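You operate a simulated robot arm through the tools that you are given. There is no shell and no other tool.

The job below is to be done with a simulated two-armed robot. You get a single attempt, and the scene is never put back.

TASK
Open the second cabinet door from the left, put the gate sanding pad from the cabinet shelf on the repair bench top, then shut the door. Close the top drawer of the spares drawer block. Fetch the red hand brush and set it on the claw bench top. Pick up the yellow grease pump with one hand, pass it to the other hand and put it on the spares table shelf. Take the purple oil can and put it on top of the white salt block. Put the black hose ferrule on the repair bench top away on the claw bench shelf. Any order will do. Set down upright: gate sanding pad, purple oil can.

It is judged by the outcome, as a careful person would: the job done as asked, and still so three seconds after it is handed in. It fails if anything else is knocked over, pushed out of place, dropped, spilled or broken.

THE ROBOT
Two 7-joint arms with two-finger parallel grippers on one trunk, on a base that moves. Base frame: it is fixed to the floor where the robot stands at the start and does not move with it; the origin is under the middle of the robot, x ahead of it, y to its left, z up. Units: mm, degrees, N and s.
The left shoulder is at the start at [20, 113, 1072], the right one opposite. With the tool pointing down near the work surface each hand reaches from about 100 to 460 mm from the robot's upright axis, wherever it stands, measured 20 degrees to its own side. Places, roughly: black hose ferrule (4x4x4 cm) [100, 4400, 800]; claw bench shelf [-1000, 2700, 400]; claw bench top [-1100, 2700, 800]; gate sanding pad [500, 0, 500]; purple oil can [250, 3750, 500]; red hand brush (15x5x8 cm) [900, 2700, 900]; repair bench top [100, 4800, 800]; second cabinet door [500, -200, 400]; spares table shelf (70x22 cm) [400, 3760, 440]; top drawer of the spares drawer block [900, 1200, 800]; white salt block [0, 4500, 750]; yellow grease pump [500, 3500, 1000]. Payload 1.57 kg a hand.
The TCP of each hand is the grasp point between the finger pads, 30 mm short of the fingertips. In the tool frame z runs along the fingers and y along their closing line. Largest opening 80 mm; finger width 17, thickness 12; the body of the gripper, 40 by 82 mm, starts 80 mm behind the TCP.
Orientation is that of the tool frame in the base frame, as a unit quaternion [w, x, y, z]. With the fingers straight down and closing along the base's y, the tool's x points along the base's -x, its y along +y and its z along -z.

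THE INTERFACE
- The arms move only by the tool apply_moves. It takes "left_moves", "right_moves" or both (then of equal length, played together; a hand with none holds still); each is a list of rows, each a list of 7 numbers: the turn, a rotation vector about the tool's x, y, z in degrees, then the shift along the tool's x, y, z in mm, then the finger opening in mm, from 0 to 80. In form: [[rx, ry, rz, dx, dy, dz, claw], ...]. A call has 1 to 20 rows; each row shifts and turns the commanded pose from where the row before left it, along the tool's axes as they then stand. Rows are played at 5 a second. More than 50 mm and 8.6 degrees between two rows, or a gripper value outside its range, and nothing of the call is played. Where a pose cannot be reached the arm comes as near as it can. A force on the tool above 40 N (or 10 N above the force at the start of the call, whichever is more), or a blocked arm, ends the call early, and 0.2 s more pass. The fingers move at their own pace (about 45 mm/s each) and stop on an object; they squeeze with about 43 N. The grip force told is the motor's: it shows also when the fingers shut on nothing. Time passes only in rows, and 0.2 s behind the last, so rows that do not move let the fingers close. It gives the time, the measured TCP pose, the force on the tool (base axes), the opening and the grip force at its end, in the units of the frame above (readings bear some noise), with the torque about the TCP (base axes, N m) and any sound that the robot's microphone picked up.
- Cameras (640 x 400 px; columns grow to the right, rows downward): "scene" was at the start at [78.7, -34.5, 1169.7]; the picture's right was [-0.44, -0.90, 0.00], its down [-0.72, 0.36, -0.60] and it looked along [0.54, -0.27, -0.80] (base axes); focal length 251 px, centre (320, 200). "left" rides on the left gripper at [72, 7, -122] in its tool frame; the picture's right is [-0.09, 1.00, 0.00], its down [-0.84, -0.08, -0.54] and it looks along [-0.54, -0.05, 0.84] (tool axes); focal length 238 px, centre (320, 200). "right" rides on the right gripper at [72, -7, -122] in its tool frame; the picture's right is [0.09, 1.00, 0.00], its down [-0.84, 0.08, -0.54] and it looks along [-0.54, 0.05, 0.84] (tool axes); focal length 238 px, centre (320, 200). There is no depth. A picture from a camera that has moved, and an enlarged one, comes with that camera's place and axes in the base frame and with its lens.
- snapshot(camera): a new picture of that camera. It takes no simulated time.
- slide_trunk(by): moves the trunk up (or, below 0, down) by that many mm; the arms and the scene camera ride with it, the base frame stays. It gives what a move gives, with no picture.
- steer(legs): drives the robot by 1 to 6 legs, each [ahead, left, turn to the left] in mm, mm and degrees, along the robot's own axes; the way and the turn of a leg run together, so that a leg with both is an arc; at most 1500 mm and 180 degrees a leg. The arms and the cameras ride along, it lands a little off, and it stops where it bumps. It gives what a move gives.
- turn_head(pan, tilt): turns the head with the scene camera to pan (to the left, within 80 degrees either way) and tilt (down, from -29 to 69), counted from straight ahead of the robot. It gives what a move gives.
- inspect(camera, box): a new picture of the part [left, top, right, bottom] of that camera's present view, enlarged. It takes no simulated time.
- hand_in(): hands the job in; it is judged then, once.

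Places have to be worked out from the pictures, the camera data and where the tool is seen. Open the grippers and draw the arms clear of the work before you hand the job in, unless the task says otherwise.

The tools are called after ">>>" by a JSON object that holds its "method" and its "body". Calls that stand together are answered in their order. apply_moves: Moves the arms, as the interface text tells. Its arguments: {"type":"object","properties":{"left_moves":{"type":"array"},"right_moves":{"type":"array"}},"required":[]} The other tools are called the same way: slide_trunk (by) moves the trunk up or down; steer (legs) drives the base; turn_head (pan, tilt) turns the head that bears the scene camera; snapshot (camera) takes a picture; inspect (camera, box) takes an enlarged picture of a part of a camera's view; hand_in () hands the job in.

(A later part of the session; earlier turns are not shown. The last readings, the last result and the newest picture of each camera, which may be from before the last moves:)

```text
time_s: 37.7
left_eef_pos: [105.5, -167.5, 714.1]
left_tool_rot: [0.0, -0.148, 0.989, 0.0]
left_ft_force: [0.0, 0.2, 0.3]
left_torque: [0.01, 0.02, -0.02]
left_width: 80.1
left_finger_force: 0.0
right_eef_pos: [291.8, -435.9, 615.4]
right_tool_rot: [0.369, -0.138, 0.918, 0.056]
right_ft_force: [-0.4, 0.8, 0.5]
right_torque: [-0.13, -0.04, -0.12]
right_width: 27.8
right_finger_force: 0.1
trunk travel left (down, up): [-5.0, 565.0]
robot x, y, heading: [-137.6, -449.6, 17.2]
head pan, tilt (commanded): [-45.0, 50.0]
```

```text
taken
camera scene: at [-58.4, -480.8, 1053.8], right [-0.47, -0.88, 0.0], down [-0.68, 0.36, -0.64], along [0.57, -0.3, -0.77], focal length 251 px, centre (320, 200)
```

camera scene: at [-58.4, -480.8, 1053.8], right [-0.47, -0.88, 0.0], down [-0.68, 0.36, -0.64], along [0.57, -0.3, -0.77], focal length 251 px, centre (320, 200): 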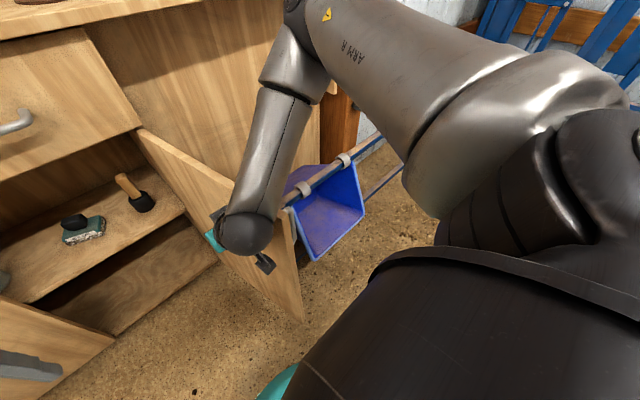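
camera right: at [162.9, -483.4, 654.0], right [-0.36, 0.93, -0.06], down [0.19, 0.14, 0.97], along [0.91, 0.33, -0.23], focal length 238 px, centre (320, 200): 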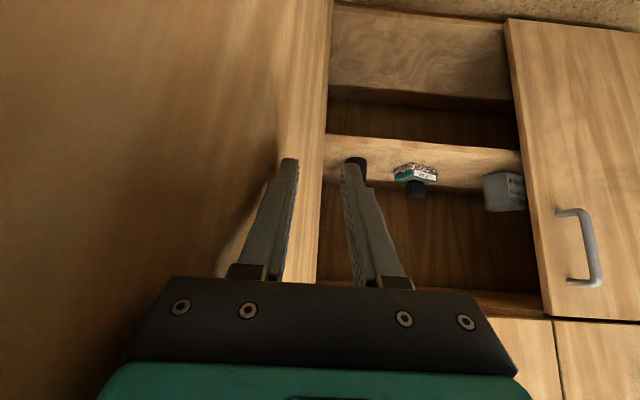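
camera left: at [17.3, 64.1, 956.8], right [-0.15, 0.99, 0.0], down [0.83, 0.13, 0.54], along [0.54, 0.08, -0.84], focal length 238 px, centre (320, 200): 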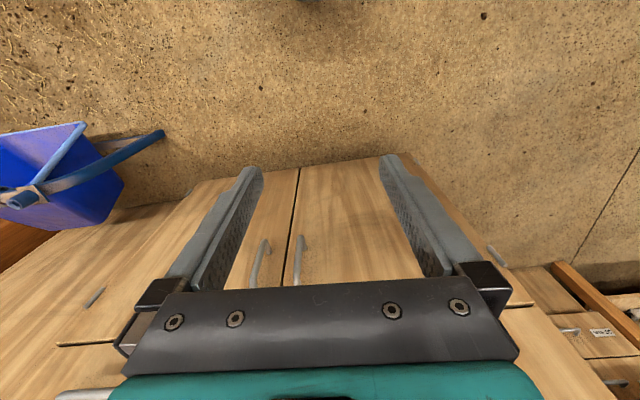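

The door is at about 96° and the wheelbarrow stands clear of it. I strafe left so the right hand lines up with the pad and look again.

>>> {"method": "steer", "body": {"legs": [[0, 265, 0]]}}

>>> {"method": "turn_head", "body": {"pan": -20, "tilt": 45}}

>>> {"method": "snapshot", "body": {"camera": "scene"}}

>>> {"method": "snapshot", "body": {"camera": "right"}}

```text
time_s: 39.5
left_eef_pos: [33.6, 77.2, 714.3]
left_tool_rot: [0.0, -0.146, 0.989, 0.0]
left_ft_force: [1.5, 0.4, -0.3]
left_torque: [-0.01, 0.01, 0.0]
left_width: 80.1
left_finger_force: 0.0
right_eef_pos: [216.9, -190.8, 615.4]
right_tool_rot: [0.37, -0.137, 0.917, 0.055]
right_ft_force: [0.7, -0.4, 0.3]
right_torque: [0.02, 0.01, 0.0]
right_width: 28.3
right_finger_force: 0.2
trunk travel left (down, up): [-5.0, 565.0]
robot x, y, heading: [-211.7, -195.4, 16.9]
head pan, tilt (commanded): [-45.0, 50.0]
```

```text
time_s: 40.4
left_eef_pos: [32.3, 77.9, 713.3]
left_tool_rot: [0.0, -0.145, 0.989, -0.001]
left_ft_force: [0.3, -0.2, 0.6]
left_torque: [-0.02, 0.0, 0.03]
left_width: 80.0
left_finger_force: 0.2
right_eef_pos: [215.6, -191.7, 615.3]
right_tool_rot: [0.371, -0.135, 0.917, 0.054]
right_ft_force: [-0.9, 0.7, 0.4]
right_torque: [0.04, -0.01, 0.01]
right_width: 28.0
right_finger_force: 0.0
trunk travel left (down, up): [-5.0, 565.0]
robot x, y, heading: [-216.0, -198.2, 16.7]
head pan, tilt (commanded): [-20.0, 45.0]
```

```text
taken
camera scene: at [-120.1, -202.8, 1060.7], right [-0.06, -1.0, 0.0], down [-0.71, 0.04, -0.71], along [0.71, -0.04, -0.71], focal length 251 px, centre (320, 200)
```

scene: 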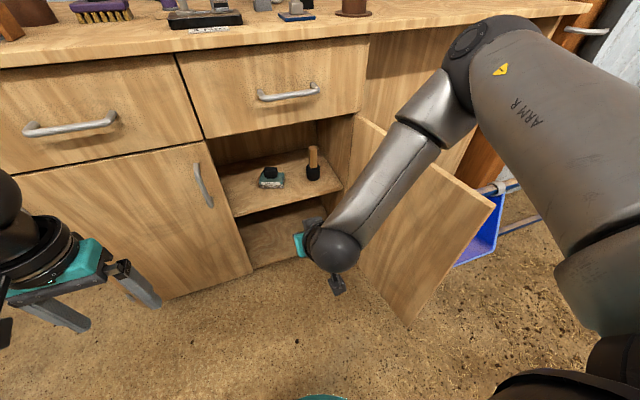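

```text
taken
camera right: at [87.9, -237.9, 653.9], right [-0.35, 0.93, -0.06], down [0.2, 0.14, 0.97], along [0.91, 0.33, -0.23], focal length 238 px, centre (320, 200)
```

right: 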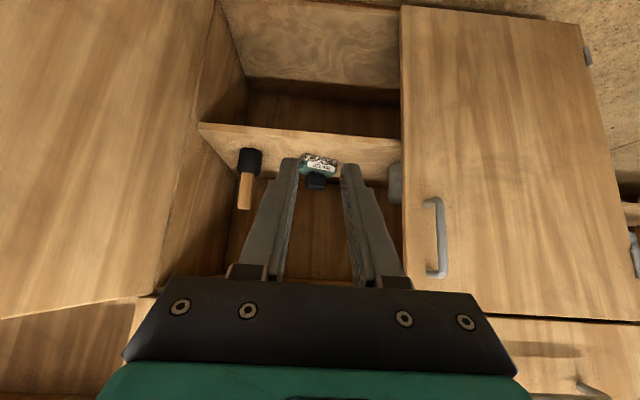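

The shelf top works out to z≈447 and the pad (about 81×50 mm, knob centre near [580, -83, 500]) is turned to face the base x axis. I turn to heading 0, draw the left hand back, and drive so the right hand points straight at it.

>>> {"method": "apply_moves", "body": {"left_moves": [[0, 0, 0, 40, 0, 0, 80], [0, 0, 0, 40, 0, 0, 80], [0, 0, 0, 40, 0, 0, 80]]}}

>>> {"method": "steer", "body": {"legs": [[0, 0, -17], [0, 233, 0], [190, 0, 0]]}}

>>> {"method": "snapshot", "body": {"camera": "right"}}

>>> {"method": "snapshot", "body": {"camera": "scene"}}

```text
time_s: 41.2
left_eef_pos: [-33.9, 58.6, 709.7]
left_tool_rot: [0.0, -0.146, 0.989, 0.0]
left_ft_force: [0.0, 0.3, 0.0]
left_torque: [0.03, 0.0, -0.02]
left_width: 80.1
left_finger_force: 0.1
left hand out of reach, approached as far as the arm can: row 2, 3
right_eef_pos: [216.9, -191.4, 615.9]
right_tool_rot: [0.37, -0.136, 0.917, 0.055]
right_ft_force: [-0.1, -0.8, -0.1]
right_torque: [0.01, -0.01, -0.03]
right_width: 28.0
right_finger_force: 0.0
trunk travel left (down, up): [-5.0, 565.0]
robot x, y, heading: [-209.9, -201.3, 16.6]
head pan, tilt (commanded): [-20.0, 45.0]
```

```text
time_s: 45.1
left_eef_pos: [219.6, 225.8, 710.2]
left_tool_rot: [0.0, -0.006, 1.0, -0.001]
left_ft_force: [0.2, 0.4, 0.7]
left_torque: [0.0, 0.01, 0.0]
left_width: 80.0
left_finger_force: 0.0
right_eef_pos: [391.0, -83.9, 615.7]
right_tool_rot: [0.374, -0.005, 0.927, 0.002]
right_ft_force: [-0.4, -0.5, -0.3]
right_torque: [0.01, -0.01, -0.01]
right_width: 27.9
right_finger_force: 0.1
trunk travel left (down, up): [-5.0, 565.0]
robot x, y, heading: [-20.7, 28.5, 0.2]
head pan, tilt (commanded): [-20.0, 45.0]
```

```text
taken
camera right: at [254.6, -92.2, 654.0], right [-0.08, 0.99, -0.06], down [0.23, 0.08, 0.97], along [0.97, 0.06, -0.23], focal length 238 px, centre (320, 200)
```

right: 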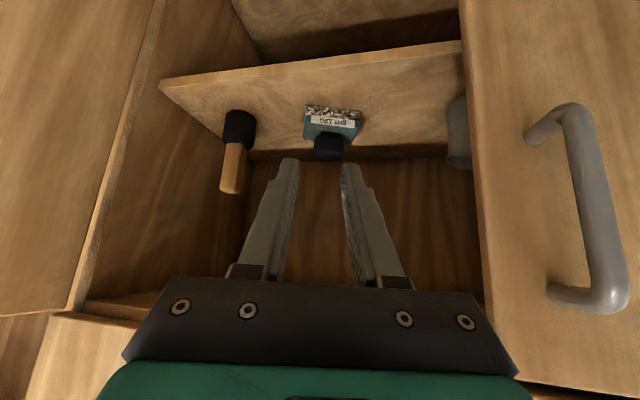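

```text
taken
camera scene: at [65.1, 0.3, 1060.7], right [-0.33, -0.94, 0.0], down [-0.67, 0.24, -0.71], along [0.67, -0.24, -0.71], focal length 251 px, centre (320, 200)
```

scene: 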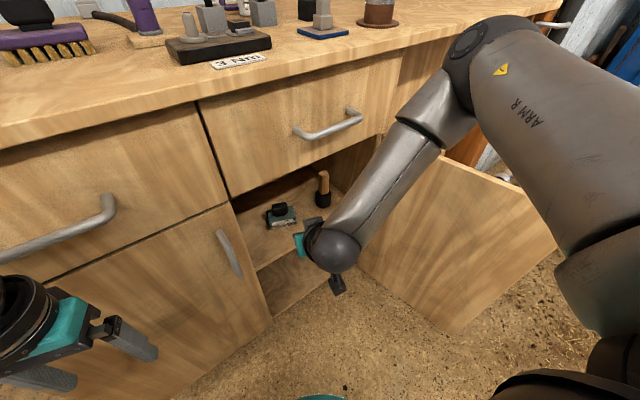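

I zoom in on the pad in the wrist and head views to fix its position and rotation more precisely.

>>> {"method": "inspect", "body": {"camera": "right", "box": [270, 80, 390, 170]}}

>>> {"method": "inspect", "body": {"camera": "scene", "box": [240, 180, 340, 240]}}

```text
4.44 times, centred on (330, 125) of right
camera zoom: at [254.6, -92.2, 654.0], right [-0.08, 0.99, -0.06], down [0.23, 0.08, 0.97], along [0.97, 0.06, -0.23], focal length 1059 px, centre (276, 533)
```

zoom: 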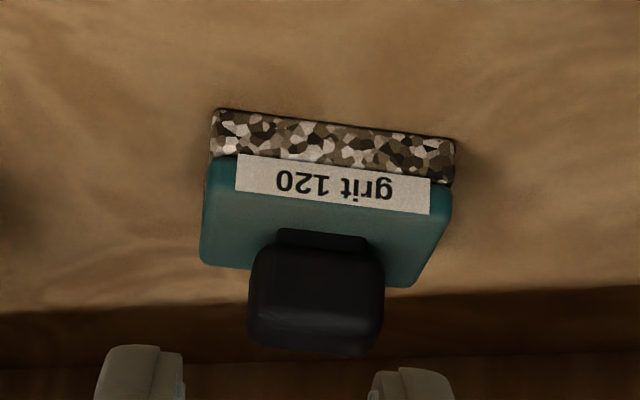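

```text
6.40 times, centred on (290, 210) of scene
camera zoom: at [65.1, 0.3, 1060.7], right [-0.33, -0.94, 0.0], down [-0.67, 0.24, -0.71], along [0.67, -0.24, -0.71], focal length 1604 px, centre (512, 136)
```

zoom: 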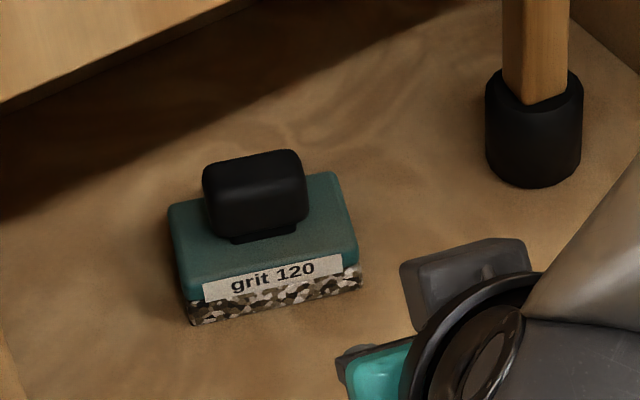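

The pad's front edge faces me squarely with its centre near y=-63 and the knob about 43 mm wide. I tuck the left hand up and back, open the right gripper fully, shift it 21 left and 40 down, and drive 60 ahead.

>>> {"method": "apply_moves", "body": {"left_moves": [[0, 0, 0, 0, 0, -40, 80], [0, 0, 0, 0, 0, -40, 80], [0, 0, 0, 30, 0, 0, 80], [0, 0, 0, 30, 0, 0, 80]], "right_moves": [[0, 0, 0, 14, 10, 14, 80], [0, 0, 0, 14, 11, 14, 80], [0, 0, 0, 0, 0, 0, 80], [0, 0, 0, 0, 0, 0, 80]]}}

>>> {"method": "steer", "body": {"legs": [[65, 0, 0]]}}

>>> {"method": "snapshot", "body": {"camera": "right"}}

>>> {"method": "snapshot", "body": {"camera": "scene"}}

```text
time_s: 46.1
left_eef_pos: [212.0, 230.5, 803.4]
left_tool_rot: [-0.001, -0.005, 1.0, 0.0]
left_ft_force: [0.1, -0.3, 0.3]
left_torque: [-0.04, 0.0, 0.0]
left_width: 80.1
left_finger_force: 0.1
left hand out of reach, approached as far as the arm can: row 3, 4
right_eef_pos: [388.6, -60.3, 577.4]
right_tool_rot: [0.371, -0.004, 0.929, -0.002]
right_ft_force: [0.4, 0.1, -1.2]
right_torque: [-0.02, -0.02, 0.0]
right_width: 79.8
right_finger_force: 0.0
right hand out of reach, approached as far as the arm can: row 2
trunk travel left (down, up): [-5.0, 565.0]
robot x, y, heading: [-22.0, 28.6, 0.8]
head pan, tilt (commanded): [-20.0, 45.0]
```

```text
time_s: 47.1
left_eef_pos: [279.3, 231.0, 804.2]
left_tool_rot: [-0.001, -0.005, 1.0, 0.0]
left_ft_force: [0.4, -0.8, -0.4]
left_torque: [0.01, -0.02, 0.01]
left_width: 79.8
left_finger_force: 0.1
right_eef_pos: [455.1, -60.7, 577.7]
right_tool_rot: [0.371, -0.004, 0.928, -0.001]
right_ft_force: [-0.4, 0.2, 0.6]
right_torque: [0.0, 0.01, -0.03]
right_width: 80.1
right_finger_force: 0.0
trunk travel left (down, up): [-5.0, 565.0]
robot x, y, heading: [41.4, 27.7, 0.6]
head pan, tilt (commanded): [-20.0, 45.0]
```

```text
taken
camera right: at [319.4, -67.5, 617.1], right [-0.07, 0.99, -0.07], down [0.23, 0.08, 0.97], along [0.97, 0.06, -0.24], focal length 238 px, centre (320, 200)
```

right: 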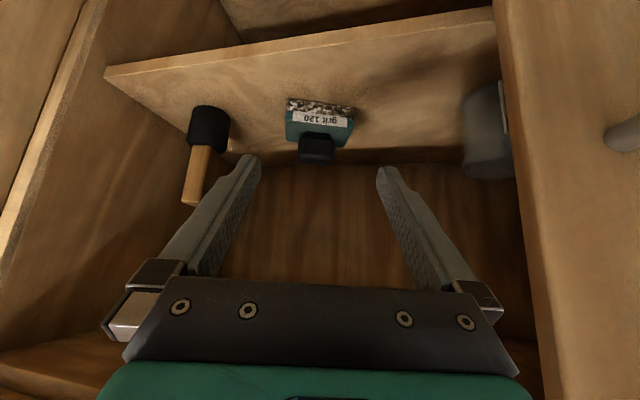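

```text
taken
camera scene: at [131.6, 1.0, 1060.7], right [-0.33, -0.94, 0.0], down [-0.67, 0.23, -0.71], along [0.67, -0.23, -0.71], focal length 251 px, centre (320, 200)
```

scene: 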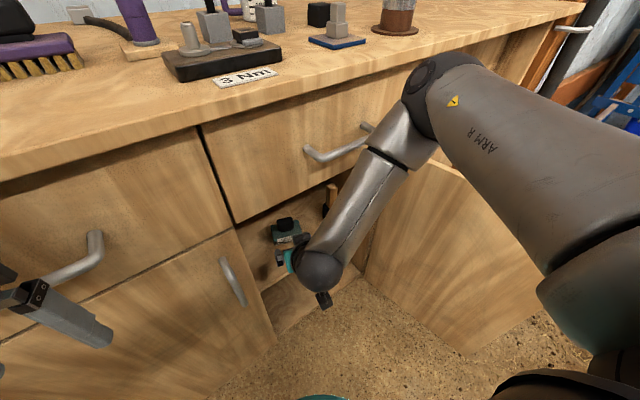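

The knob works out to about [580, -60, 495]. I advance most of the way (about 87 forward, 55 down) with open fingers straddling it and re-check.

>>> {"method": "apply_moves", "body": {"right_moves": [[0, 0, 0, -14, 0, 16, 80], [0, 0, 0, -6, 0, 20, 80], [0, 0, 0, -3, 0, 22, 80], [0, 0, 0, -2, 0, 22, 80], [0, 0, 0, -2, 0, 22, 80], [0, 0, 0, 0, 0, 0, 80]]}}

>>> {"method": "snapshot", "body": {"camera": "right"}}

>>> {"method": "inspect", "body": {"camera": "scene", "box": [220, 180, 380, 320]}}

```text
time_s: 48.5
left_eef_pos: [280.6, 230.7, 803.4]
left_tool_rot: [-0.001, -0.005, 1.0, 0.0]
left_ft_force: [0.1, -0.2, -0.9]
left_torque: [0.0, 0.01, 0.01]
left_width: 80.0
left_finger_force: 0.2
right_eef_pos: [547.4, -57.6, 521.6]
right_tool_rot: [0.37, -0.005, 0.929, -0.001]
right_ft_force: [0.4, -0.3, -0.7]
right_torque: [-0.03, -0.02, 0.0]
right_width: 80.1
right_finger_force: 0.0
trunk travel left (down, up): [-5.0, 565.0]
robot x, y, heading: [42.1, 27.1, 0.5]
head pan, tilt (commanded): [-20.0, 45.0]
```

```text
taken
camera right: at [411.2, -66.5, 561.3], right [-0.08, 0.99, -0.07], down [0.23, 0.08, 0.97], along [0.97, 0.06, -0.24], focal length 238 px, centre (320, 200)
```

right: 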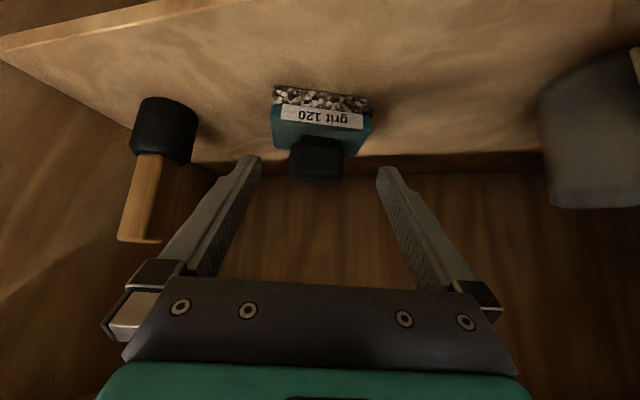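

```text
2.86 times, centred on (300, 250) of scene
camera zoom: at [131.8, 1.0, 1060.7], right [-0.33, -0.94, 0.0], down [-0.67, 0.23, -0.71], along [0.67, -0.23, -0.71], focal length 716 px, centre (377, 57)
```

zoom: 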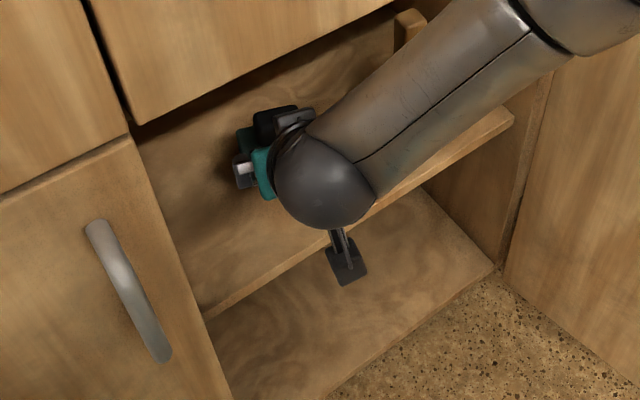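

The wider baseline gives better numbers: shelf z≈415, pad front edge x≈597, knob centre about [624, -58, 470]. Going on at this steep angle would put my forearm against the drawer, so I back out and straighten the arm for a flatter approach.

>>> {"method": "steer", "body": {"legs": [[-215, 0, 0]]}}

>>> {"method": "apply_moves", "body": {"right_moves": [[0, 0, 0, -24.4, 0, 23.3, 80], [0, 0, 0, -24.4, 0, 23.3, 80], [0, 0, 0, -24.4, 0, 23.3, 80], [0, 0, 0, -24.4, 0, 23.3, 80], [0, -6.5, 0, 0, 0, 0, 80], [0, -6.5, 0, 0, 0, 0, 80], [0, -6.5, 0, 0, 0, 0, 80], [0, -6.5, 0, 0, 0, 0, 80], [0, 0, 0, 0, 0, 0, 80]]}}

>>> {"method": "snapshot", "body": {"camera": "scene"}}

>>> {"method": "snapshot", "body": {"camera": "right"}}

```text
time_s: 50.1
left_eef_pos: [66.0, 229.6, 803.3]
left_tool_rot: [-0.001, -0.007, 1.0, -0.001]
left_ft_force: [-0.6, -0.4, -0.3]
left_torque: [-0.02, -0.03, -0.03]
left_width: 80.0
left_finger_force: 0.0
right_eef_pos: [333.8, -60.3, 521.5]
right_tool_rot: [0.371, -0.006, 0.928, -0.001]
right_ft_force: [-0.9, 0.0, -0.7]
right_torque: [-0.04, 0.02, -0.02]
right_width: 80.2
right_finger_force: 0.0
trunk travel left (down, up): [-5.0, 565.0]
robot x, y, heading: [-170.9, 25.4, 0.6]
head pan, tilt (commanded): [-20.0, 45.0]
```

```text
time_s: 52.1
left_eef_pos: [64.6, 228.9, 803.5]
left_tool_rot: [-0.002, -0.005, 1.0, 0.0]
left_ft_force: [-0.5, -0.3, 1.4]
left_torque: [-0.01, 0.0, 0.01]
left_width: 80.1
left_finger_force: 0.0
right_eef_pos: [485.5, -32.1, 542.2]
right_tool_rot: [0.537, 0.0, 0.843, -0.007]
right_ft_force: [-0.6, -0.4, 0.7]
right_torque: [0.03, 0.05, 0.02]
right_width: 80.1
right_finger_force: 0.1
right hand out of reach, approached as far as the arm can: row 7, 8
trunk travel left (down, up): [-5.0, 565.0]
robot x, y, heading: [-175.1, 26.1, 0.8]
head pan, tilt (commanded): [-20.0, 45.0]
```

```text
taken
camera scene: at [-81.9, -1.2, 1060.7], right [-0.33, -0.94, 0.0], down [-0.67, 0.23, -0.71], along [0.67, -0.23, -0.71], focal length 251 px, centre (320, 200)
```

scene: 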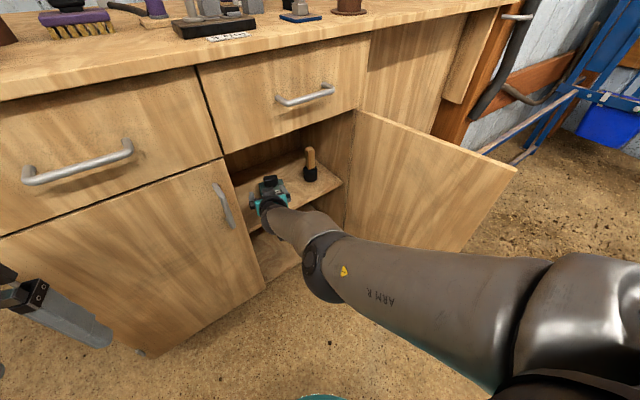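

```text
taken
camera right: at [344.7, -38.3, 529.5], right [-0.03, 0.99, -0.1], down [-0.14, 0.09, 0.99], along [0.99, 0.04, 0.13], focal length 238 px, centre (320, 200)
```

right: 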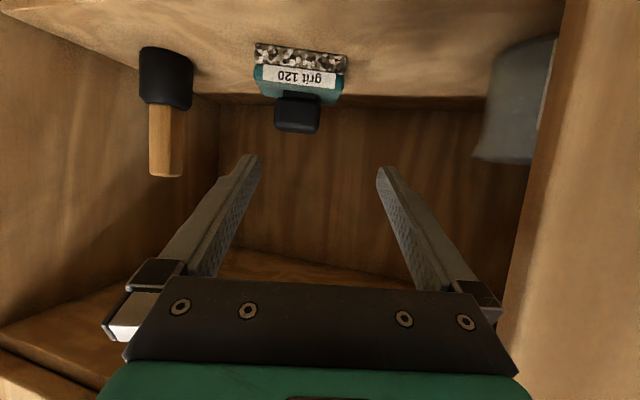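

The arm is now straight and flat (pitch about 25° below horizontal) but at its reach limit. I pull back 70, down about 45 and 26 right to come within reach, then check.

>>> {"method": "apply_moves", "body": {"right_moves": [[0, 0, 0, 24, -9, -14.5, 80], [0, 0, 0, 24, -9, -14.5, 80], [0, 0, 0, 24, -8, -14.5, 80], [0, 0, 0, 0, 0, 0, 80]]}}

>>> {"method": "snapshot", "body": {"camera": "right"}}

```text
time_s: 53.1
left_eef_pos: [65.4, 228.1, 804.4]
left_tool_rot: [-0.001, -0.005, 1.0, 0.0]
left_ft_force: [-1.0, 0.2, 0.2]
left_torque: [-0.01, -0.02, -0.02]
left_width: 79.9
left_finger_force: 0.1
right_eef_pos: [462.7, -21.6, 515.6]
right_tool_rot: [0.528, 0.004, 0.849, -0.014]
right_ft_force: [0.0, -0.6, 0.2]
right_torque: [0.03, 0.0, -0.03]
right_width: 80.0
right_finger_force: 0.1
right hand out of reach, approached as far as the arm can: row 1, 2, 3
trunk travel left (down, up): [-5.0, 565.0]
robot x, y, heading: [-168.8, 29.5, 1.0]
head pan, tilt (commanded): [-20.0, 45.0]
```

```text
taken
camera right: at [321.0, -26.7, 505.8], right [-0.02, 0.99, -0.1], down [-0.11, 0.1, 0.99], along [0.99, 0.03, 0.11], focal length 238 px, centre (320, 200)
```

right: 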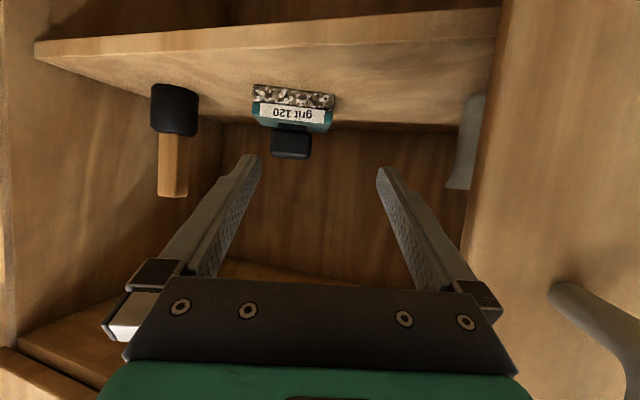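

The arm is still at the limit there and drifting sideways. I pull straight back while easing the pitch to recover a comfortable configuration.

>>> {"method": "apply_moves", "body": {"right_moves": [[0, 4, 0, 10, -5, -22, 80], [0, 4, 0, 10, -5, -22, 80], [0, 4, 0, 10, -5, -22, 80], [0, 0, 0, 0, 0, 0, 80]]}}

>>> {"method": "snapshot", "body": {"camera": "scene"}}

```text
time_s: 54.1
left_eef_pos: [66.9, 228.8, 802.9]
left_tool_rot: [0.0, -0.007, 1.0, -0.001]
left_ft_force: [0.5, 0.8, 0.8]
left_torque: [-0.01, -0.01, 0.01]
left_width: 80.3
left_finger_force: 0.0
right_eef_pos: [445.5, -18.1, 486.7]
right_tool_rot: [0.446, 0.001, 0.895, -0.007]
right_ft_force: [0.2, -0.4, 0.1]
right_torque: [0.03, -0.02, 0.0]
right_width: 80.0
right_finger_force: 0.0
right hand out of reach, approached as far as the arm can: row 1, 2, 3
trunk travel left (down, up): [-5.0, 565.0]
robot x, y, heading: [-173.5, 26.8, 0.6]
head pan, tilt (commanded): [-20.0, 45.0]
```

```text
taken
camera scene: at [-81.9, -1.2, 1060.7], right [-0.33, -0.94, 0.0], down [-0.67, 0.23, -0.71], along [0.67, -0.23, -0.71], focal length 251 px, centre (320, 200)
```

scene: 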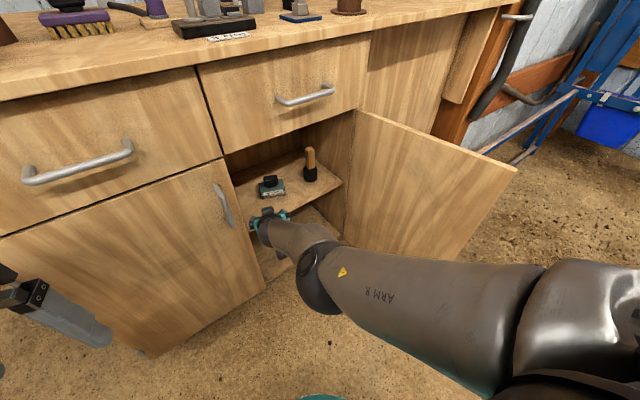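

The elbow has dropped to a low, outboard posture. I move the hand right and back to see if it frees up.

>>> {"method": "apply_moves", "body": {"right_moves": [[0, 0, 0, 18, -20, -24, 80], [0, 0, 0, 18, -20, -24, 80], [0, 0, 0, 18, -10, -24, 80], [0, 0, 0, 0, 0, 0, 80]]}}

>>> {"method": "snapshot", "body": {"camera": "scene"}}

```text
time_s: 55.1
left_eef_pos: [64.8, 228.7, 804.8]
left_tool_rot: [-0.001, -0.007, 1.0, -0.001]
left_ft_force: [-0.2, -0.2, 0.4]
left_torque: [0.0, -0.01, 0.01]
left_width: 80.0
left_finger_force: 0.0
right_eef_pos: [369.7, -25.8, 503.1]
right_tool_rot: [0.442, 0.004, 0.897, -0.014]
right_ft_force: [0.1, 0.2, 0.1]
right_torque: [0.01, 0.01, 0.02]
right_width: 79.9
right_finger_force: 0.0
right hand out of reach, approached as far as the arm can: row 1, 2, 3
trunk travel left (down, up): [-5.0, 565.0]
robot x, y, heading: [-173.2, 28.2, 0.8]
head pan, tilt (commanded): [-20.0, 45.0]
```

```text
taken
camera scene: at [-82.0, -1.2, 1060.7], right [-0.33, -0.94, 0.0], down [-0.67, 0.23, -0.71], along [0.67, -0.23, -0.71], focal length 251 px, centre (320, 200)
```

scene: 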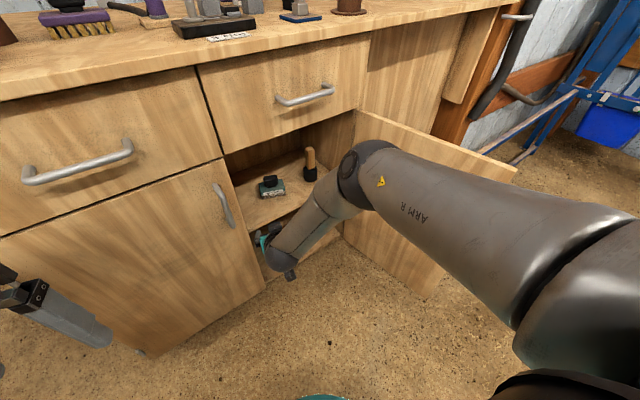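

I raise the hand and ease the pitch toward the earlier known-good posture to let the elbow come back up.

>>> {"method": "apply_moves", "body": {"right_moves": [[0, 3.5, 0, -32, 0, -20, 80], [0, 3.5, 0, -32, 0, -20, 80], [0, 3.5, 0, -32, 0, -20, 80], [0, 3.5, 0, -32, 0, -20, 80], [0, 0, 0, 0, 0, 0, 80], [0, 0, 0, 0, 0, 0, 80]]}}

>>> {"method": "snapshot", "body": {"camera": "scene"}}

```text
time_s: 56.5
left_eef_pos: [65.7, 230.1, 803.0]
left_tool_rot: [-0.001, -0.006, 1.0, 0.0]
left_ft_force: [0.2, -0.4, 0.3]
left_torque: [0.0, -0.02, 0.01]
left_width: 79.9
left_finger_force: 0.1
right_eef_pos: [393.0, -22.8, 649.5]
right_tool_rot: [0.334, 0.002, 0.943, -0.007]
right_ft_force: [-0.5, -0.4, 0.3]
right_torque: [0.03, 0.01, -0.01]
right_width: 80.0
right_finger_force: 0.2
trunk travel left (down, up): [-5.0, 565.0]
robot x, y, heading: [-172.7, 26.0, 0.5]
head pan, tilt (commanded): [-20.0, 45.0]
```

```text
taken
camera scene: at [-81.9, -1.2, 1060.7], right [-0.33, -0.94, 0.0], down [-0.67, 0.23, -0.71], along [0.67, -0.23, -0.71], focal length 251 px, centre (320, 200)
```

scene: 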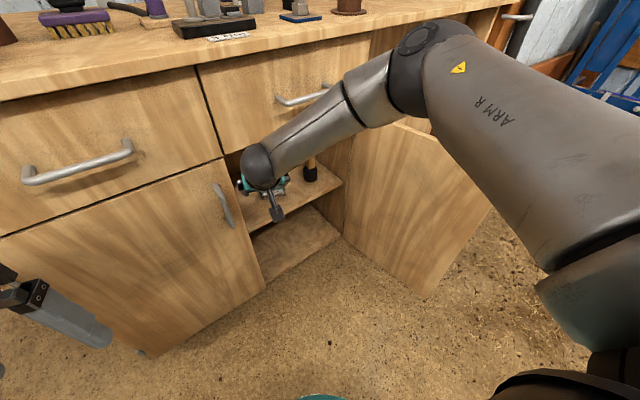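

The posture is recovered (and each call evidently restarts from the reached pose). From here I lower the hand about 160 while gaining only a little pitch, aiming for about z=490 at 50°.

>>> {"method": "apply_moves", "body": {"right_moves": [[0, -2.2, 0, 18, -7, 27.5, 80], [0, -2.2, 0, 18, -7, 27.5, 80], [0, -2.2, 0, 18, -7, 27.5, 80], [0, -2.2, 0, 18, -7, 27.5, 80], [0, -2.2, 0, 18, -7, 27.5, 80], [0, 0, 0, 0, 0, 0, 80]]}}

>>> {"method": "snapshot", "body": {"camera": "scene"}}

>>> {"method": "snapshot", "body": {"camera": "right"}}

```text
time_s: 57.9
left_eef_pos: [65.3, 228.6, 803.1]
left_tool_rot: [-0.001, -0.006, 1.0, 0.0]
left_ft_force: [-0.5, 0.3, 0.0]
left_torque: [0.0, -0.02, 0.02]
left_width: 79.9
left_finger_force: 0.0
right_eef_pos: [424.9, -61.3, 487.1]
right_tool_rot: [0.423, 0.001, 0.906, -0.007]
right_ft_force: [0.5, 0.0, -0.1]
right_torque: [-0.01, 0.04, 0.0]
right_width: 80.2
right_finger_force: 0.0
trunk travel left (down, up): [-5.0, 565.0]
robot x, y, heading: [-172.8, 24.2, 0.5]
head pan, tilt (commanded): [-20.0, 45.0]
```

```text
taken
camera scene: at [-81.9, -1.2, 1060.7], right [-0.33, -0.94, 0.0], down [-0.67, 0.23, -0.71], along [0.67, -0.23, -0.71], focal length 251 px, centre (320, 200)
```

scene: 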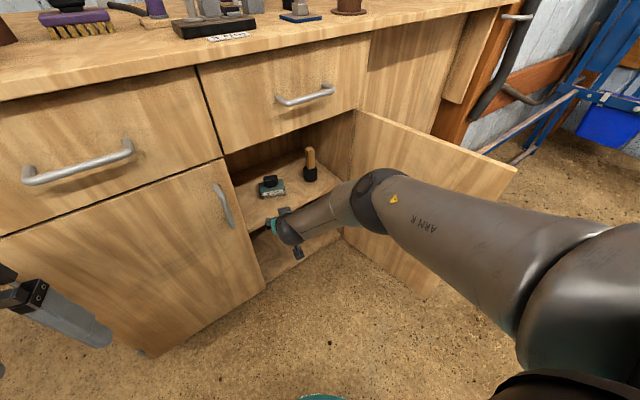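

```text
taken
camera right: at [284.4, -66.0, 510.4], right [-0.05, 1.0, -0.08], down [0.12, 0.09, 0.99], along [0.99, 0.04, -0.13], focal length 238 px, centre (320, 200)
```

right: 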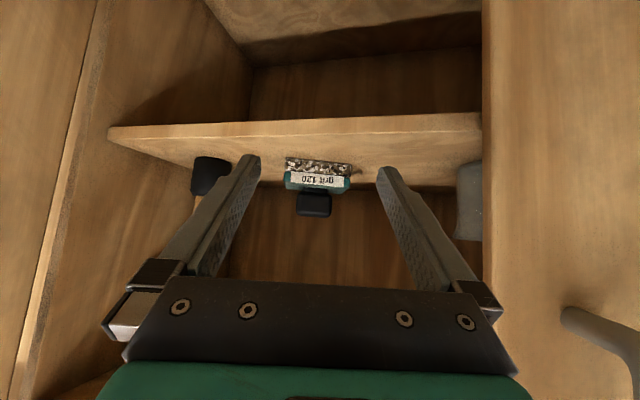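

Now the hand is at z=487, 50° pitch, well lined up: the knob's ray passes through about [620, -62, 471]. I drive straight ahead 155 and check.

>>> {"method": "steer", "body": {"legs": [[155, 0, 0]]}}

>>> {"method": "snapshot", "body": {"camera": "right"}}

>>> {"method": "snapshot", "body": {"camera": "scene"}}

```text
time_s: 59.3
left_eef_pos: [219.6, 231.7, 804.5]
left_tool_rot: [-0.001, -0.008, 1.0, 0.0]
left_ft_force: [-0.2, 0.0, 0.3]
left_torque: [0.0, -0.01, -0.01]
left_width: 80.0
left_finger_force: 0.0
right_eef_pos: [579.6, -57.4, 487.0]
right_tool_rot: [0.424, -0.001, 0.906, -0.007]
right_ft_force: [-0.9, -0.5, 0.0]
right_torque: [0.0, 0.01, 0.04]
right_width: 79.8
right_finger_force: 0.0
trunk travel left (down, up): [-5.0, 565.0]
robot x, y, heading: [-16.3, 29.7, 1.1]
head pan, tilt (commanded): [-20.0, 45.0]
```

```text
taken
camera right: at [440.0, -63.0, 510.7], right [-0.05, 1.0, -0.08], down [0.12, 0.09, 0.99], along [0.99, 0.04, -0.13], focal length 238 px, centre (320, 200)
```

right: 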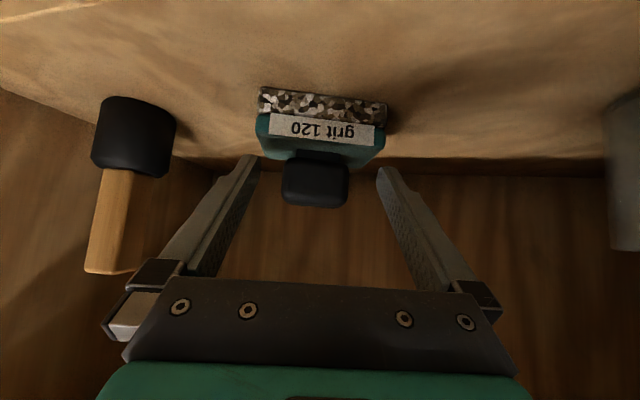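

```text
taken
camera scene: at [73.5, 1.0, 1060.7], right [-0.33, -0.94, 0.0], down [-0.67, 0.23, -0.71], along [0.67, -0.23, -0.71], focal length 251 px, centre (320, 200)
```

scene: 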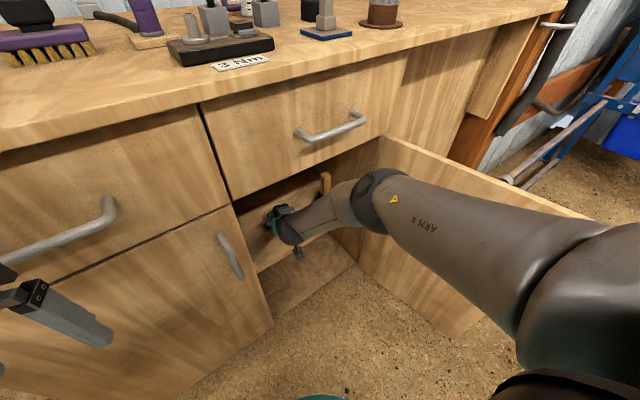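

The knob is now about 35 mm ahead, roughly at [615, -61, 474]. I make the final small advance (27 forward, 3 down, 3 right).

>>> {"method": "apply_moves", "body": {"right_moves": [[0, 0, 0, -7.5, -1.7, 11.3, 80], [0, 0, 0, -7.5, -1.7, 11.3, 80], [0, 0, 0, 0, 0, 0, 80]]}}

>>> {"method": "snapshot", "body": {"camera": "right"}}

```text
time_s: 60.1
left_eef_pos: [221.1, 232.3, 804.1]
left_tool_rot: [0.0, -0.006, 1.0, 0.0]
left_ft_force: [0.4, 0.6, 0.6]
left_torque: [0.0, -0.02, -0.02]
left_width: 80.2
left_finger_force: 0.1
right_eef_pos: [605.3, -60.0, 483.9]
right_tool_rot: [0.424, -0.002, 0.906, -0.006]
right_ft_force: [-0.4, 0.1, -0.1]
right_torque: [-0.02, 0.01, 0.0]
right_width: 80.1
right_finger_force: 0.0
trunk travel left (down, up): [-5.0, 565.0]
robot x, y, heading: [-14.6, 30.4, 0.9]
head pan, tilt (commanded): [-20.0, 45.0]
```

```text
taken
camera right: at [466.0, -66.2, 507.4], right [-0.06, 1.0, -0.08], down [0.12, 0.09, 0.99], along [0.99, 0.04, -0.13], focal length 238 px, centre (320, 200)
```

right: 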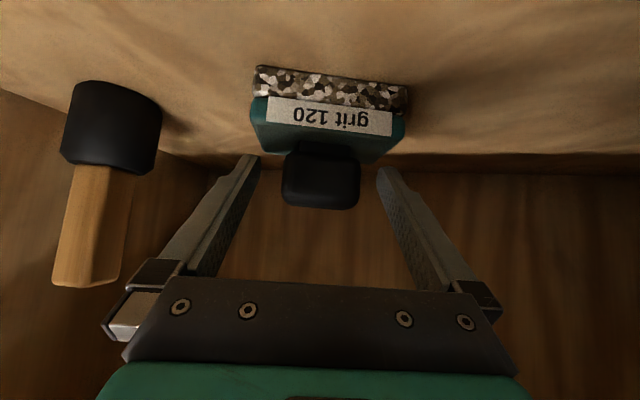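

The knob sits between TCP and fingertips in the wrist view; I go 8 mm deeper and close on it.

>>> {"method": "apply_moves", "body": {"right_moves": [[0, 0, 0, -5, 0, 6.5, 80], [0, 0, 0, 0, 0, 0, 60], [0, 0, 0, 0, 0, 0, 40], [0, 0, 0, 0, 0, 0, 30], [0, 0, 0, 0, 0, 0, 30], [0, 0, 0, 0, 0, 0, 30]]}}

>>> {"method": "snapshot", "body": {"camera": "right"}}

```text
time_s: 61.5
left_eef_pos: [219.7, 231.7, 803.5]
left_tool_rot: [-0.001, -0.007, 1.0, 0.001]
left_ft_force: [1.1, 0.3, -0.2]
left_torque: [0.01, 0.0, -0.03]
left_width: 80.2
left_finger_force: 0.2
right_eef_pos: [613.7, -60.9, 486.0]
right_tool_rot: [0.423, 0.0, 0.906, -0.006]
right_ft_force: [0.1, 0.3, 0.0]
right_torque: [0.01, -0.01, 0.0]
right_width: 50.1
right_finger_force: 39.5
right hand out of reach, approached as far as the arm can: row 1
trunk travel left (down, up): [-5.0, 565.0]
robot x, y, heading: [-16.5, 26.8, 0.9]
head pan, tilt (commanded): [-20.0, 45.0]
```

```text
taken
camera right: at [473.7, -67.2, 509.4], right [-0.06, 1.0, -0.08], down [0.12, 0.09, 0.99], along [0.99, 0.04, -0.13], focal length 238 px, centre (320, 200)
```

right: 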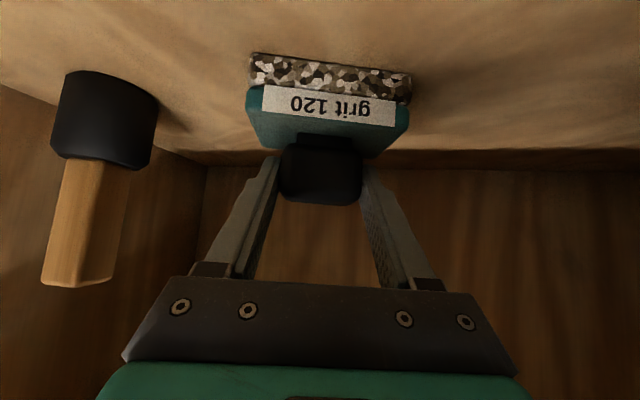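

Gripped firmly (50 mm, 39.5 N). I lift with the trunk by 25 mm and check the pad came up level.

>>> {"method": "slide_trunk", "body": {"by": 25}}

>>> {"method": "snapshot", "body": {"camera": "right"}}

```text
time_s: 62.2
left_eef_pos: [220.6, 231.8, 828.3]
left_tool_rot: [-0.001, -0.007, 1.0, 0.0]
left_ft_force: [-0.3, 0.1, 0.5]
left_torque: [0.02, -0.01, 0.0]
left_width: 80.2
left_finger_force: 0.0
right_eef_pos: [613.0, -60.9, 510.6]
right_tool_rot: [0.424, 0.0, 0.906, -0.005]
right_ft_force: [-0.5, 0.5, -1.9]
right_torque: [0.03, 0.0, -0.04]
right_width: 49.7
right_finger_force: 43.1
trunk travel left (down, up): [-30.0, 540.0]
robot x, y, heading: [-15.6, 31.9, 0.9]
head pan, tilt (commanded): [-20.0, 45.0]
```

```text
taken
camera right: at [473.9, -67.4, 534.5], right [-0.06, 1.0, -0.08], down [0.12, 0.09, 0.99], along [0.99, 0.04, -0.13], focal length 238 px, centre (320, 200)
```

right: 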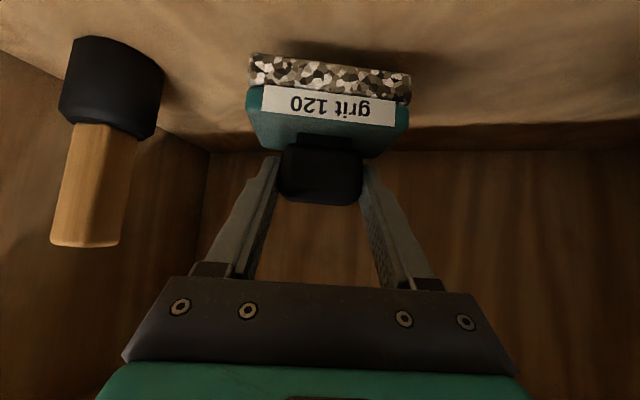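

The pad is lifted cleanly. I drive straight back out of the cabinet.

>>> {"method": "steer", "body": {"legs": [[-330, 0, 0]]}}

>>> {"method": "snapshot", "body": {"camera": "scene"}}

```text
time_s: 64.4
left_eef_pos: [-116.9, 227.7, 828.6]
left_tool_rot: [-0.002, -0.011, 1.0, 0.0]
left_ft_force: [0.6, 0.2, 0.7]
left_torque: [-0.05, 0.02, -0.03]
left_width: 79.7
left_finger_force: 0.0
right_eef_pos: [275.9, -63.4, 510.1]
right_tool_rot: [0.424, -0.003, 0.906, -0.005]
right_ft_force: [-0.3, 0.2, -1.6]
right_torque: [-0.01, 0.03, -0.04]
right_width: 49.6
right_finger_force: 42.9
trunk travel left (down, up): [-30.0, 540.0]
robot x, y, heading: [-353.1, 26.4, 1.2]
head pan, tilt (commanded): [-20.0, 45.0]
```

```text
taken
camera scene: at [-262.8, -4.4, 1085.7], right [-0.32, -0.95, 0.0], down [-0.67, 0.23, -0.71], along [0.67, -0.23, -0.71], focal length 251 px, centre (320, 200)
```

scene: 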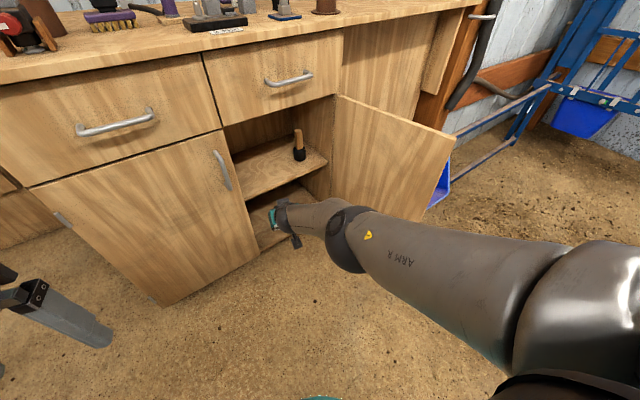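

The pad is out. Before closing the door I look to the right to see how much floor I have there.

>>> {"method": "turn_head", "body": {"pan": -60, "tilt": 30}}

>>> {"method": "snapshot", "body": {"camera": "scene"}}

```text
time_s: 65.5
left_eef_pos: [-117.3, 227.4, 828.1]
left_tool_rot: [-0.001, -0.011, 1.0, 0.0]
left_ft_force: [-0.1, 1.0, 0.7]
left_torque: [0.0, -0.02, 0.03]
left_width: 80.0
left_finger_force: 0.0
right_eef_pos: [277.4, -63.0, 510.5]
right_tool_rot: [0.423, -0.003, 0.906, -0.005]
right_ft_force: [-0.5, -0.7, -1.4]
right_torque: [-0.01, 0.02, -0.01]
right_width: 49.7
right_finger_force: 42.5
trunk travel left (down, up): [-30.0, 540.0]
robot x, y, heading: [-352.4, 21.0, 1.4]
head pan, tilt (commanded): [-60.0, 30.0]
```

```text
taken
camera scene: at [-292.9, -55.5, 1108.2], right [-0.85, -0.52, 0.0], down [-0.26, 0.43, -0.87], along [0.45, -0.74, -0.5], focal length 251 px, centre (320, 200)
```

scene: 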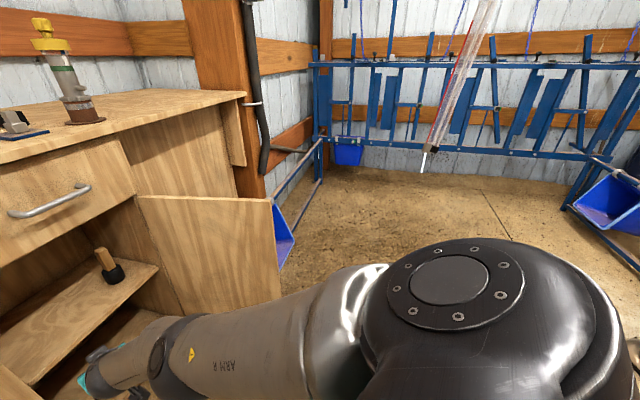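

The area to the right is open floor, and the blue thing by the door is a trough on a rack. I retract the pad hand up and back to a compact pose first.

>>> {"method": "apply_moves", "body": {"right_moves": [[0, 1, 0, 4, -8, -39, 30], [0, 1, 0, 4, -8, -39, 30], [0, 1, 0, 4, -8, -39, 30], [0, 1, 0, 4, -8, -39, 30], [0, 1, 0, 4, -8, -39, 30], [0, 1, 0, 4, -8, -39, 30], [0, 0, 0, 0, 0, 0, 30]]}}

>>> {"method": "turn_head", "body": {"pan": -10, "tilt": 45}}

>>> {"method": "snapshot", "body": {"camera": "scene"}}

```text
time_s: 67.1
left_eef_pos: [-117.8, 227.8, 827.8]
left_tool_rot: [-0.001, -0.01, 1.0, 0.001]
left_ft_force: [-0.7, 0.0, -0.7]
left_torque: [-0.03, 0.02, -0.02]
left_width: 80.0
left_finger_force: 0.1
right_eef_pos: [86.6, -105.9, 651.5]
right_tool_rot: [0.376, -0.003, 0.927, -0.005]
right_ft_force: [-0.1, -0.2, -1.2]
right_torque: [0.02, -0.02, -0.01]
right_width: 49.3
right_finger_force: 42.4
trunk travel left (down, up): [-30.0, 540.0]
robot x, y, heading: [-349.0, 20.8, 1.1]
head pan, tilt (commanded): [-60.0, 30.0]
```

```text
time_s: 68.3
left_eef_pos: [-116.7, 227.0, 828.9]
left_tool_rot: [-0.001, -0.01, 1.0, 0.001]
left_ft_force: [-0.4, 0.5, 0.3]
left_torque: [0.0, 0.0, 0.0]
left_width: 80.0
left_finger_force: 0.1
right_eef_pos: [87.0, -105.4, 649.6]
right_tool_rot: [0.375, -0.003, 0.927, -0.005]
right_ft_force: [0.3, -0.3, -1.1]
right_torque: [0.01, 0.0, -0.01]
right_width: 49.6
right_finger_force: 42.9
trunk travel left (down, up): [-30.0, 540.0]
robot x, y, heading: [-354.7, 23.9, 1.4]
head pan, tilt (commanded): [-10.0, 45.0]
```

```text
taken
camera scene: at [-259.5, 9.3, 1085.7], right [-0.15, -0.99, 0.0], down [-0.7, 0.11, -0.71], along [0.7, -0.11, -0.71], focal length 251 px, centre (320, 200)
```

scene: 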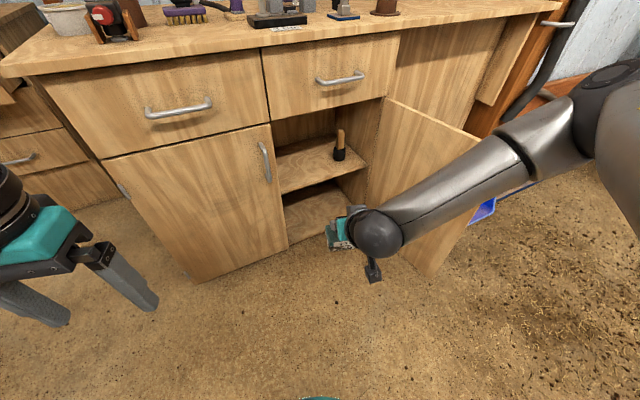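

I tuck the right (pad) hand toward my right side and bring the left hand forward and down with closed fingers for pushing the door.

>>> {"method": "apply_moves", "body": {"left_moves": [[0, 0, 0, -27.7, -20.7, 32.6, 0], [0, 0, 0, -27.7, -20.7, 32.6, 0], [0, 0, 0, -27.7, -20.7, 32.6, 0], [0, 0, 0, -27.7, -20.7, 32.6, 0], [0, 0, 0, -27.7, -20.7, 32.6, 0], [0, 0, 0, -27.7, -20.7, 32.6, 0], [0, 0, 0, -27.7, -20.7, 32.6, 0], [0, 0, 0, 0, 0, 0, 0]], "right_moves": [[0, 4, 0, 18, -28, -24, 30], [0, 4, 0, 18, -28, -24, 30], [0, 4, 0, 19, -28, -22, 30], [0, 4, 0, 20, -28, -20, 30], [0, 4, 0, 22, -28, -18, 30], [0, 4, 0, 24, -28, -16, 30], [0, 0, 0, 0, 0, 0, 30], [0, 0, 0, 0, 0, 0, 30]]}}

>>> {"method": "snapshot", "body": {"camera": "scene"}}

```text
time_s: 70.1
left_eef_pos: [76.6, 82.4, 597.0]
left_tool_rot: [-0.001, -0.009, 1.0, 0.0]
left_ft_force: [0.0, -0.9, -0.1]
left_torque: [-0.01, 0.0, -0.01]
left_width: 0.2
left_finger_force: 21.3
right_eef_pos: [-84.2, -277.1, 688.8]
right_tool_rot: [0.175, -0.002, 0.985, -0.006]
right_ft_force: [0.5, -0.6, -1.4]
right_torque: [-0.04, -0.02, -0.03]
right_width: 49.4
right_finger_force: 43.3
trunk travel left (down, up): [-30.0, 540.0]
robot x, y, heading: [-351.6, 25.0, 1.1]
head pan, tilt (commanded): [-10.0, 45.0]
```

```text
taken
camera scene: at [-259.4, 9.3, 1085.7], right [-0.15, -0.99, 0.0], down [-0.7, 0.11, -0.71], along [0.7, -0.11, -0.71], focal length 251 px, centre (320, 200)
```

scene: 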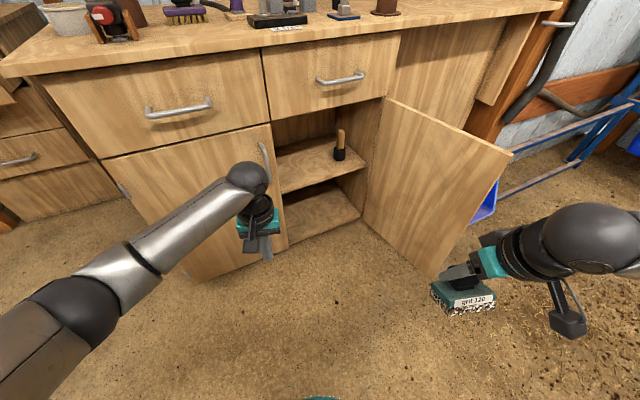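

Door free edge is near [203, -557], top z≈713, angle about 100°. I turn to face the cabinet squarely, back off, and strafe right so the left hand ends up on the door's outer side.

>>> {"method": "steer", "body": {"legs": [[0, 0, 16], [-130, 0, 0], [0, -860, 0]]}}

>>> {"method": "snapshot", "body": {"camera": "scene"}}

```text
time_s: 76.5
left_eef_pos: [176.3, -684.8, 597.6]
left_tool_rot: [-0.001, -0.142, 0.99, 0.0]
left_ft_force: [-0.6, -0.7, 0.2]
left_torque: [0.03, 0.02, 0.01]
left_width: 0.1
left_finger_force: 20.9
right_eef_pos: [116.5, -1072.9, 688.6]
right_tool_rot: [0.173, -0.133, 0.976, 0.018]
right_ft_force: [0.5, -0.3, -1.0]
right_torque: [0.02, -0.04, 0.02]
right_width: 49.6
right_finger_force: 43.1
trunk travel left (down, up): [-30.0, 540.0]
robot x, y, heading: [-225.9, -858.0, 16.3]
head pan, tilt (commanded): [-10.0, 45.0]
```

```text
taken
camera scene: at [-129.4, -844.0, 1085.7], right [0.11, -0.99, 0.0], down [-0.7, -0.08, -0.71], along [0.7, 0.08, -0.71], focal length 251 px, centre (320, 200)
```

scene: 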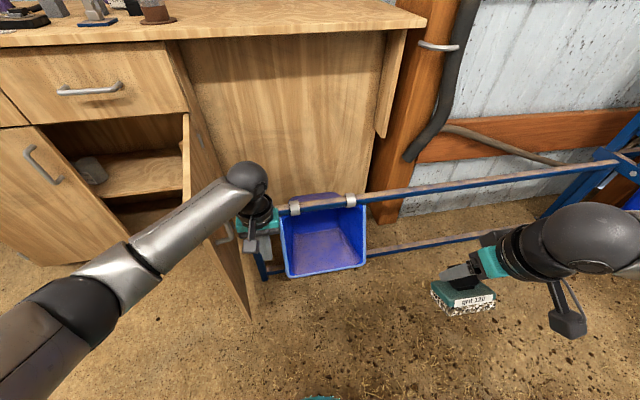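

The left hand is beyond the door's edge on its outer side, and the trough is low (z≈160–485) so the hand clears it. I move in and push the door closed along its arc, first to about 60°.

>>> {"method": "steer", "body": {"legs": [[120, 0, 0], [0, 85, 0], [-8, 120, 0], [26, 120, 0]]}}

>>> {"method": "snapshot", "body": {"camera": "scene"}}

```text
time_s: 80.1
left_eef_pos: [218.4, -335.7, 597.5]
left_tool_rot: [-0.002, -0.145, 0.989, -0.001]
left_ft_force: [1.0, 0.0, 0.1]
left_torque: [0.05, 0.01, 0.0]
left_width: 0.0
left_finger_force: 21.0
right_eef_pos: [159.9, -724.6, 689.4]
right_tool_rot: [0.173, -0.135, 0.975, 0.018]
right_ft_force: [0.4, 1.1, -1.7]
right_torque: [-0.01, 0.0, -0.01]
right_width: 49.5
right_finger_force: 43.5
trunk travel left (down, up): [-30.0, 540.0]
robot x, y, heading: [-178.7, -507.1, 16.6]
head pan, tilt (commanded): [-10.0, 45.0]
```

```text
taken
camera scene: at [-86.1, -497.4, 1085.7], right [0.12, -0.99, 0.0], down [-0.7, -0.08, -0.71], along [0.7, 0.08, -0.71], focal length 251 px, centre (320, 200)
```

scene: 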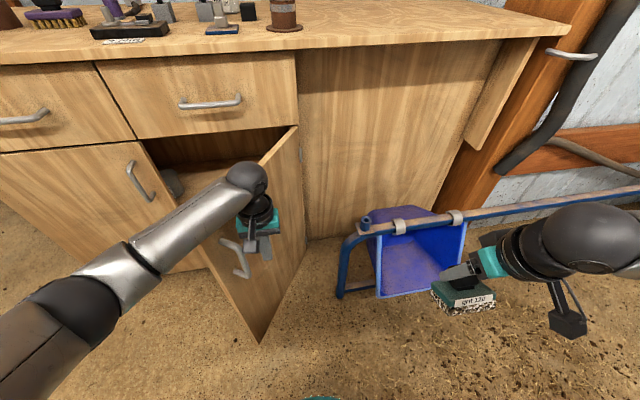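

The door follows well, now around 60°. I continue pushing along the arc.

>>> {"method": "steer", "body": {"legs": [[47, 91, 0], [67, 66, 0]]}}

>>> {"method": "snapshot", "body": {"camera": "scene"}}

```text
time_s: 82.0
left_eef_pos: [282.5, -153.2, 596.7]
left_tool_rot: [-0.001, -0.143, 0.99, 0.0]
left_ft_force: [1.0, 0.2, 0.7]
left_torque: [0.01, -0.01, 0.01]
left_width: 0.0
left_finger_force: 21.1
right_eef_pos: [223.7, -542.8, 689.0]
right_tool_rot: [0.173, -0.134, 0.976, 0.018]
right_ft_force: [0.1, -0.4, -2.2]
right_torque: [0.02, -0.02, -0.02]
right_width: 49.2
right_finger_force: 43.0
trunk travel left (down, up): [-30.0, 540.0]
robot x, y, heading: [-117.9, -326.1, 16.4]
head pan, tilt (commanded): [-10.0, 45.0]
```

```text
taken
camera scene: at [-21.3, -313.9, 1085.7], right [0.11, -0.99, 0.0], down [-0.7, -0.08, -0.71], along [0.7, 0.08, -0.71], focal length 251 px, centre (320, 200)
```

scene: 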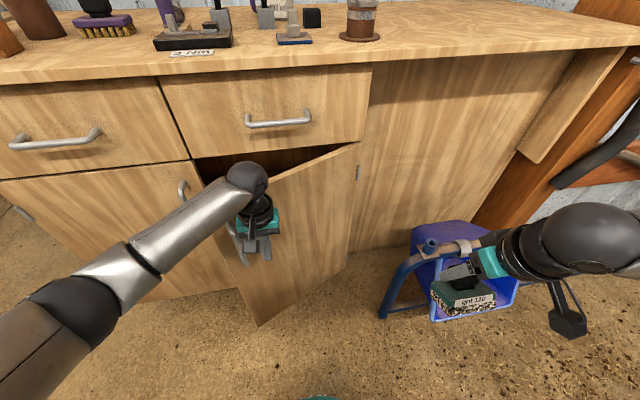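

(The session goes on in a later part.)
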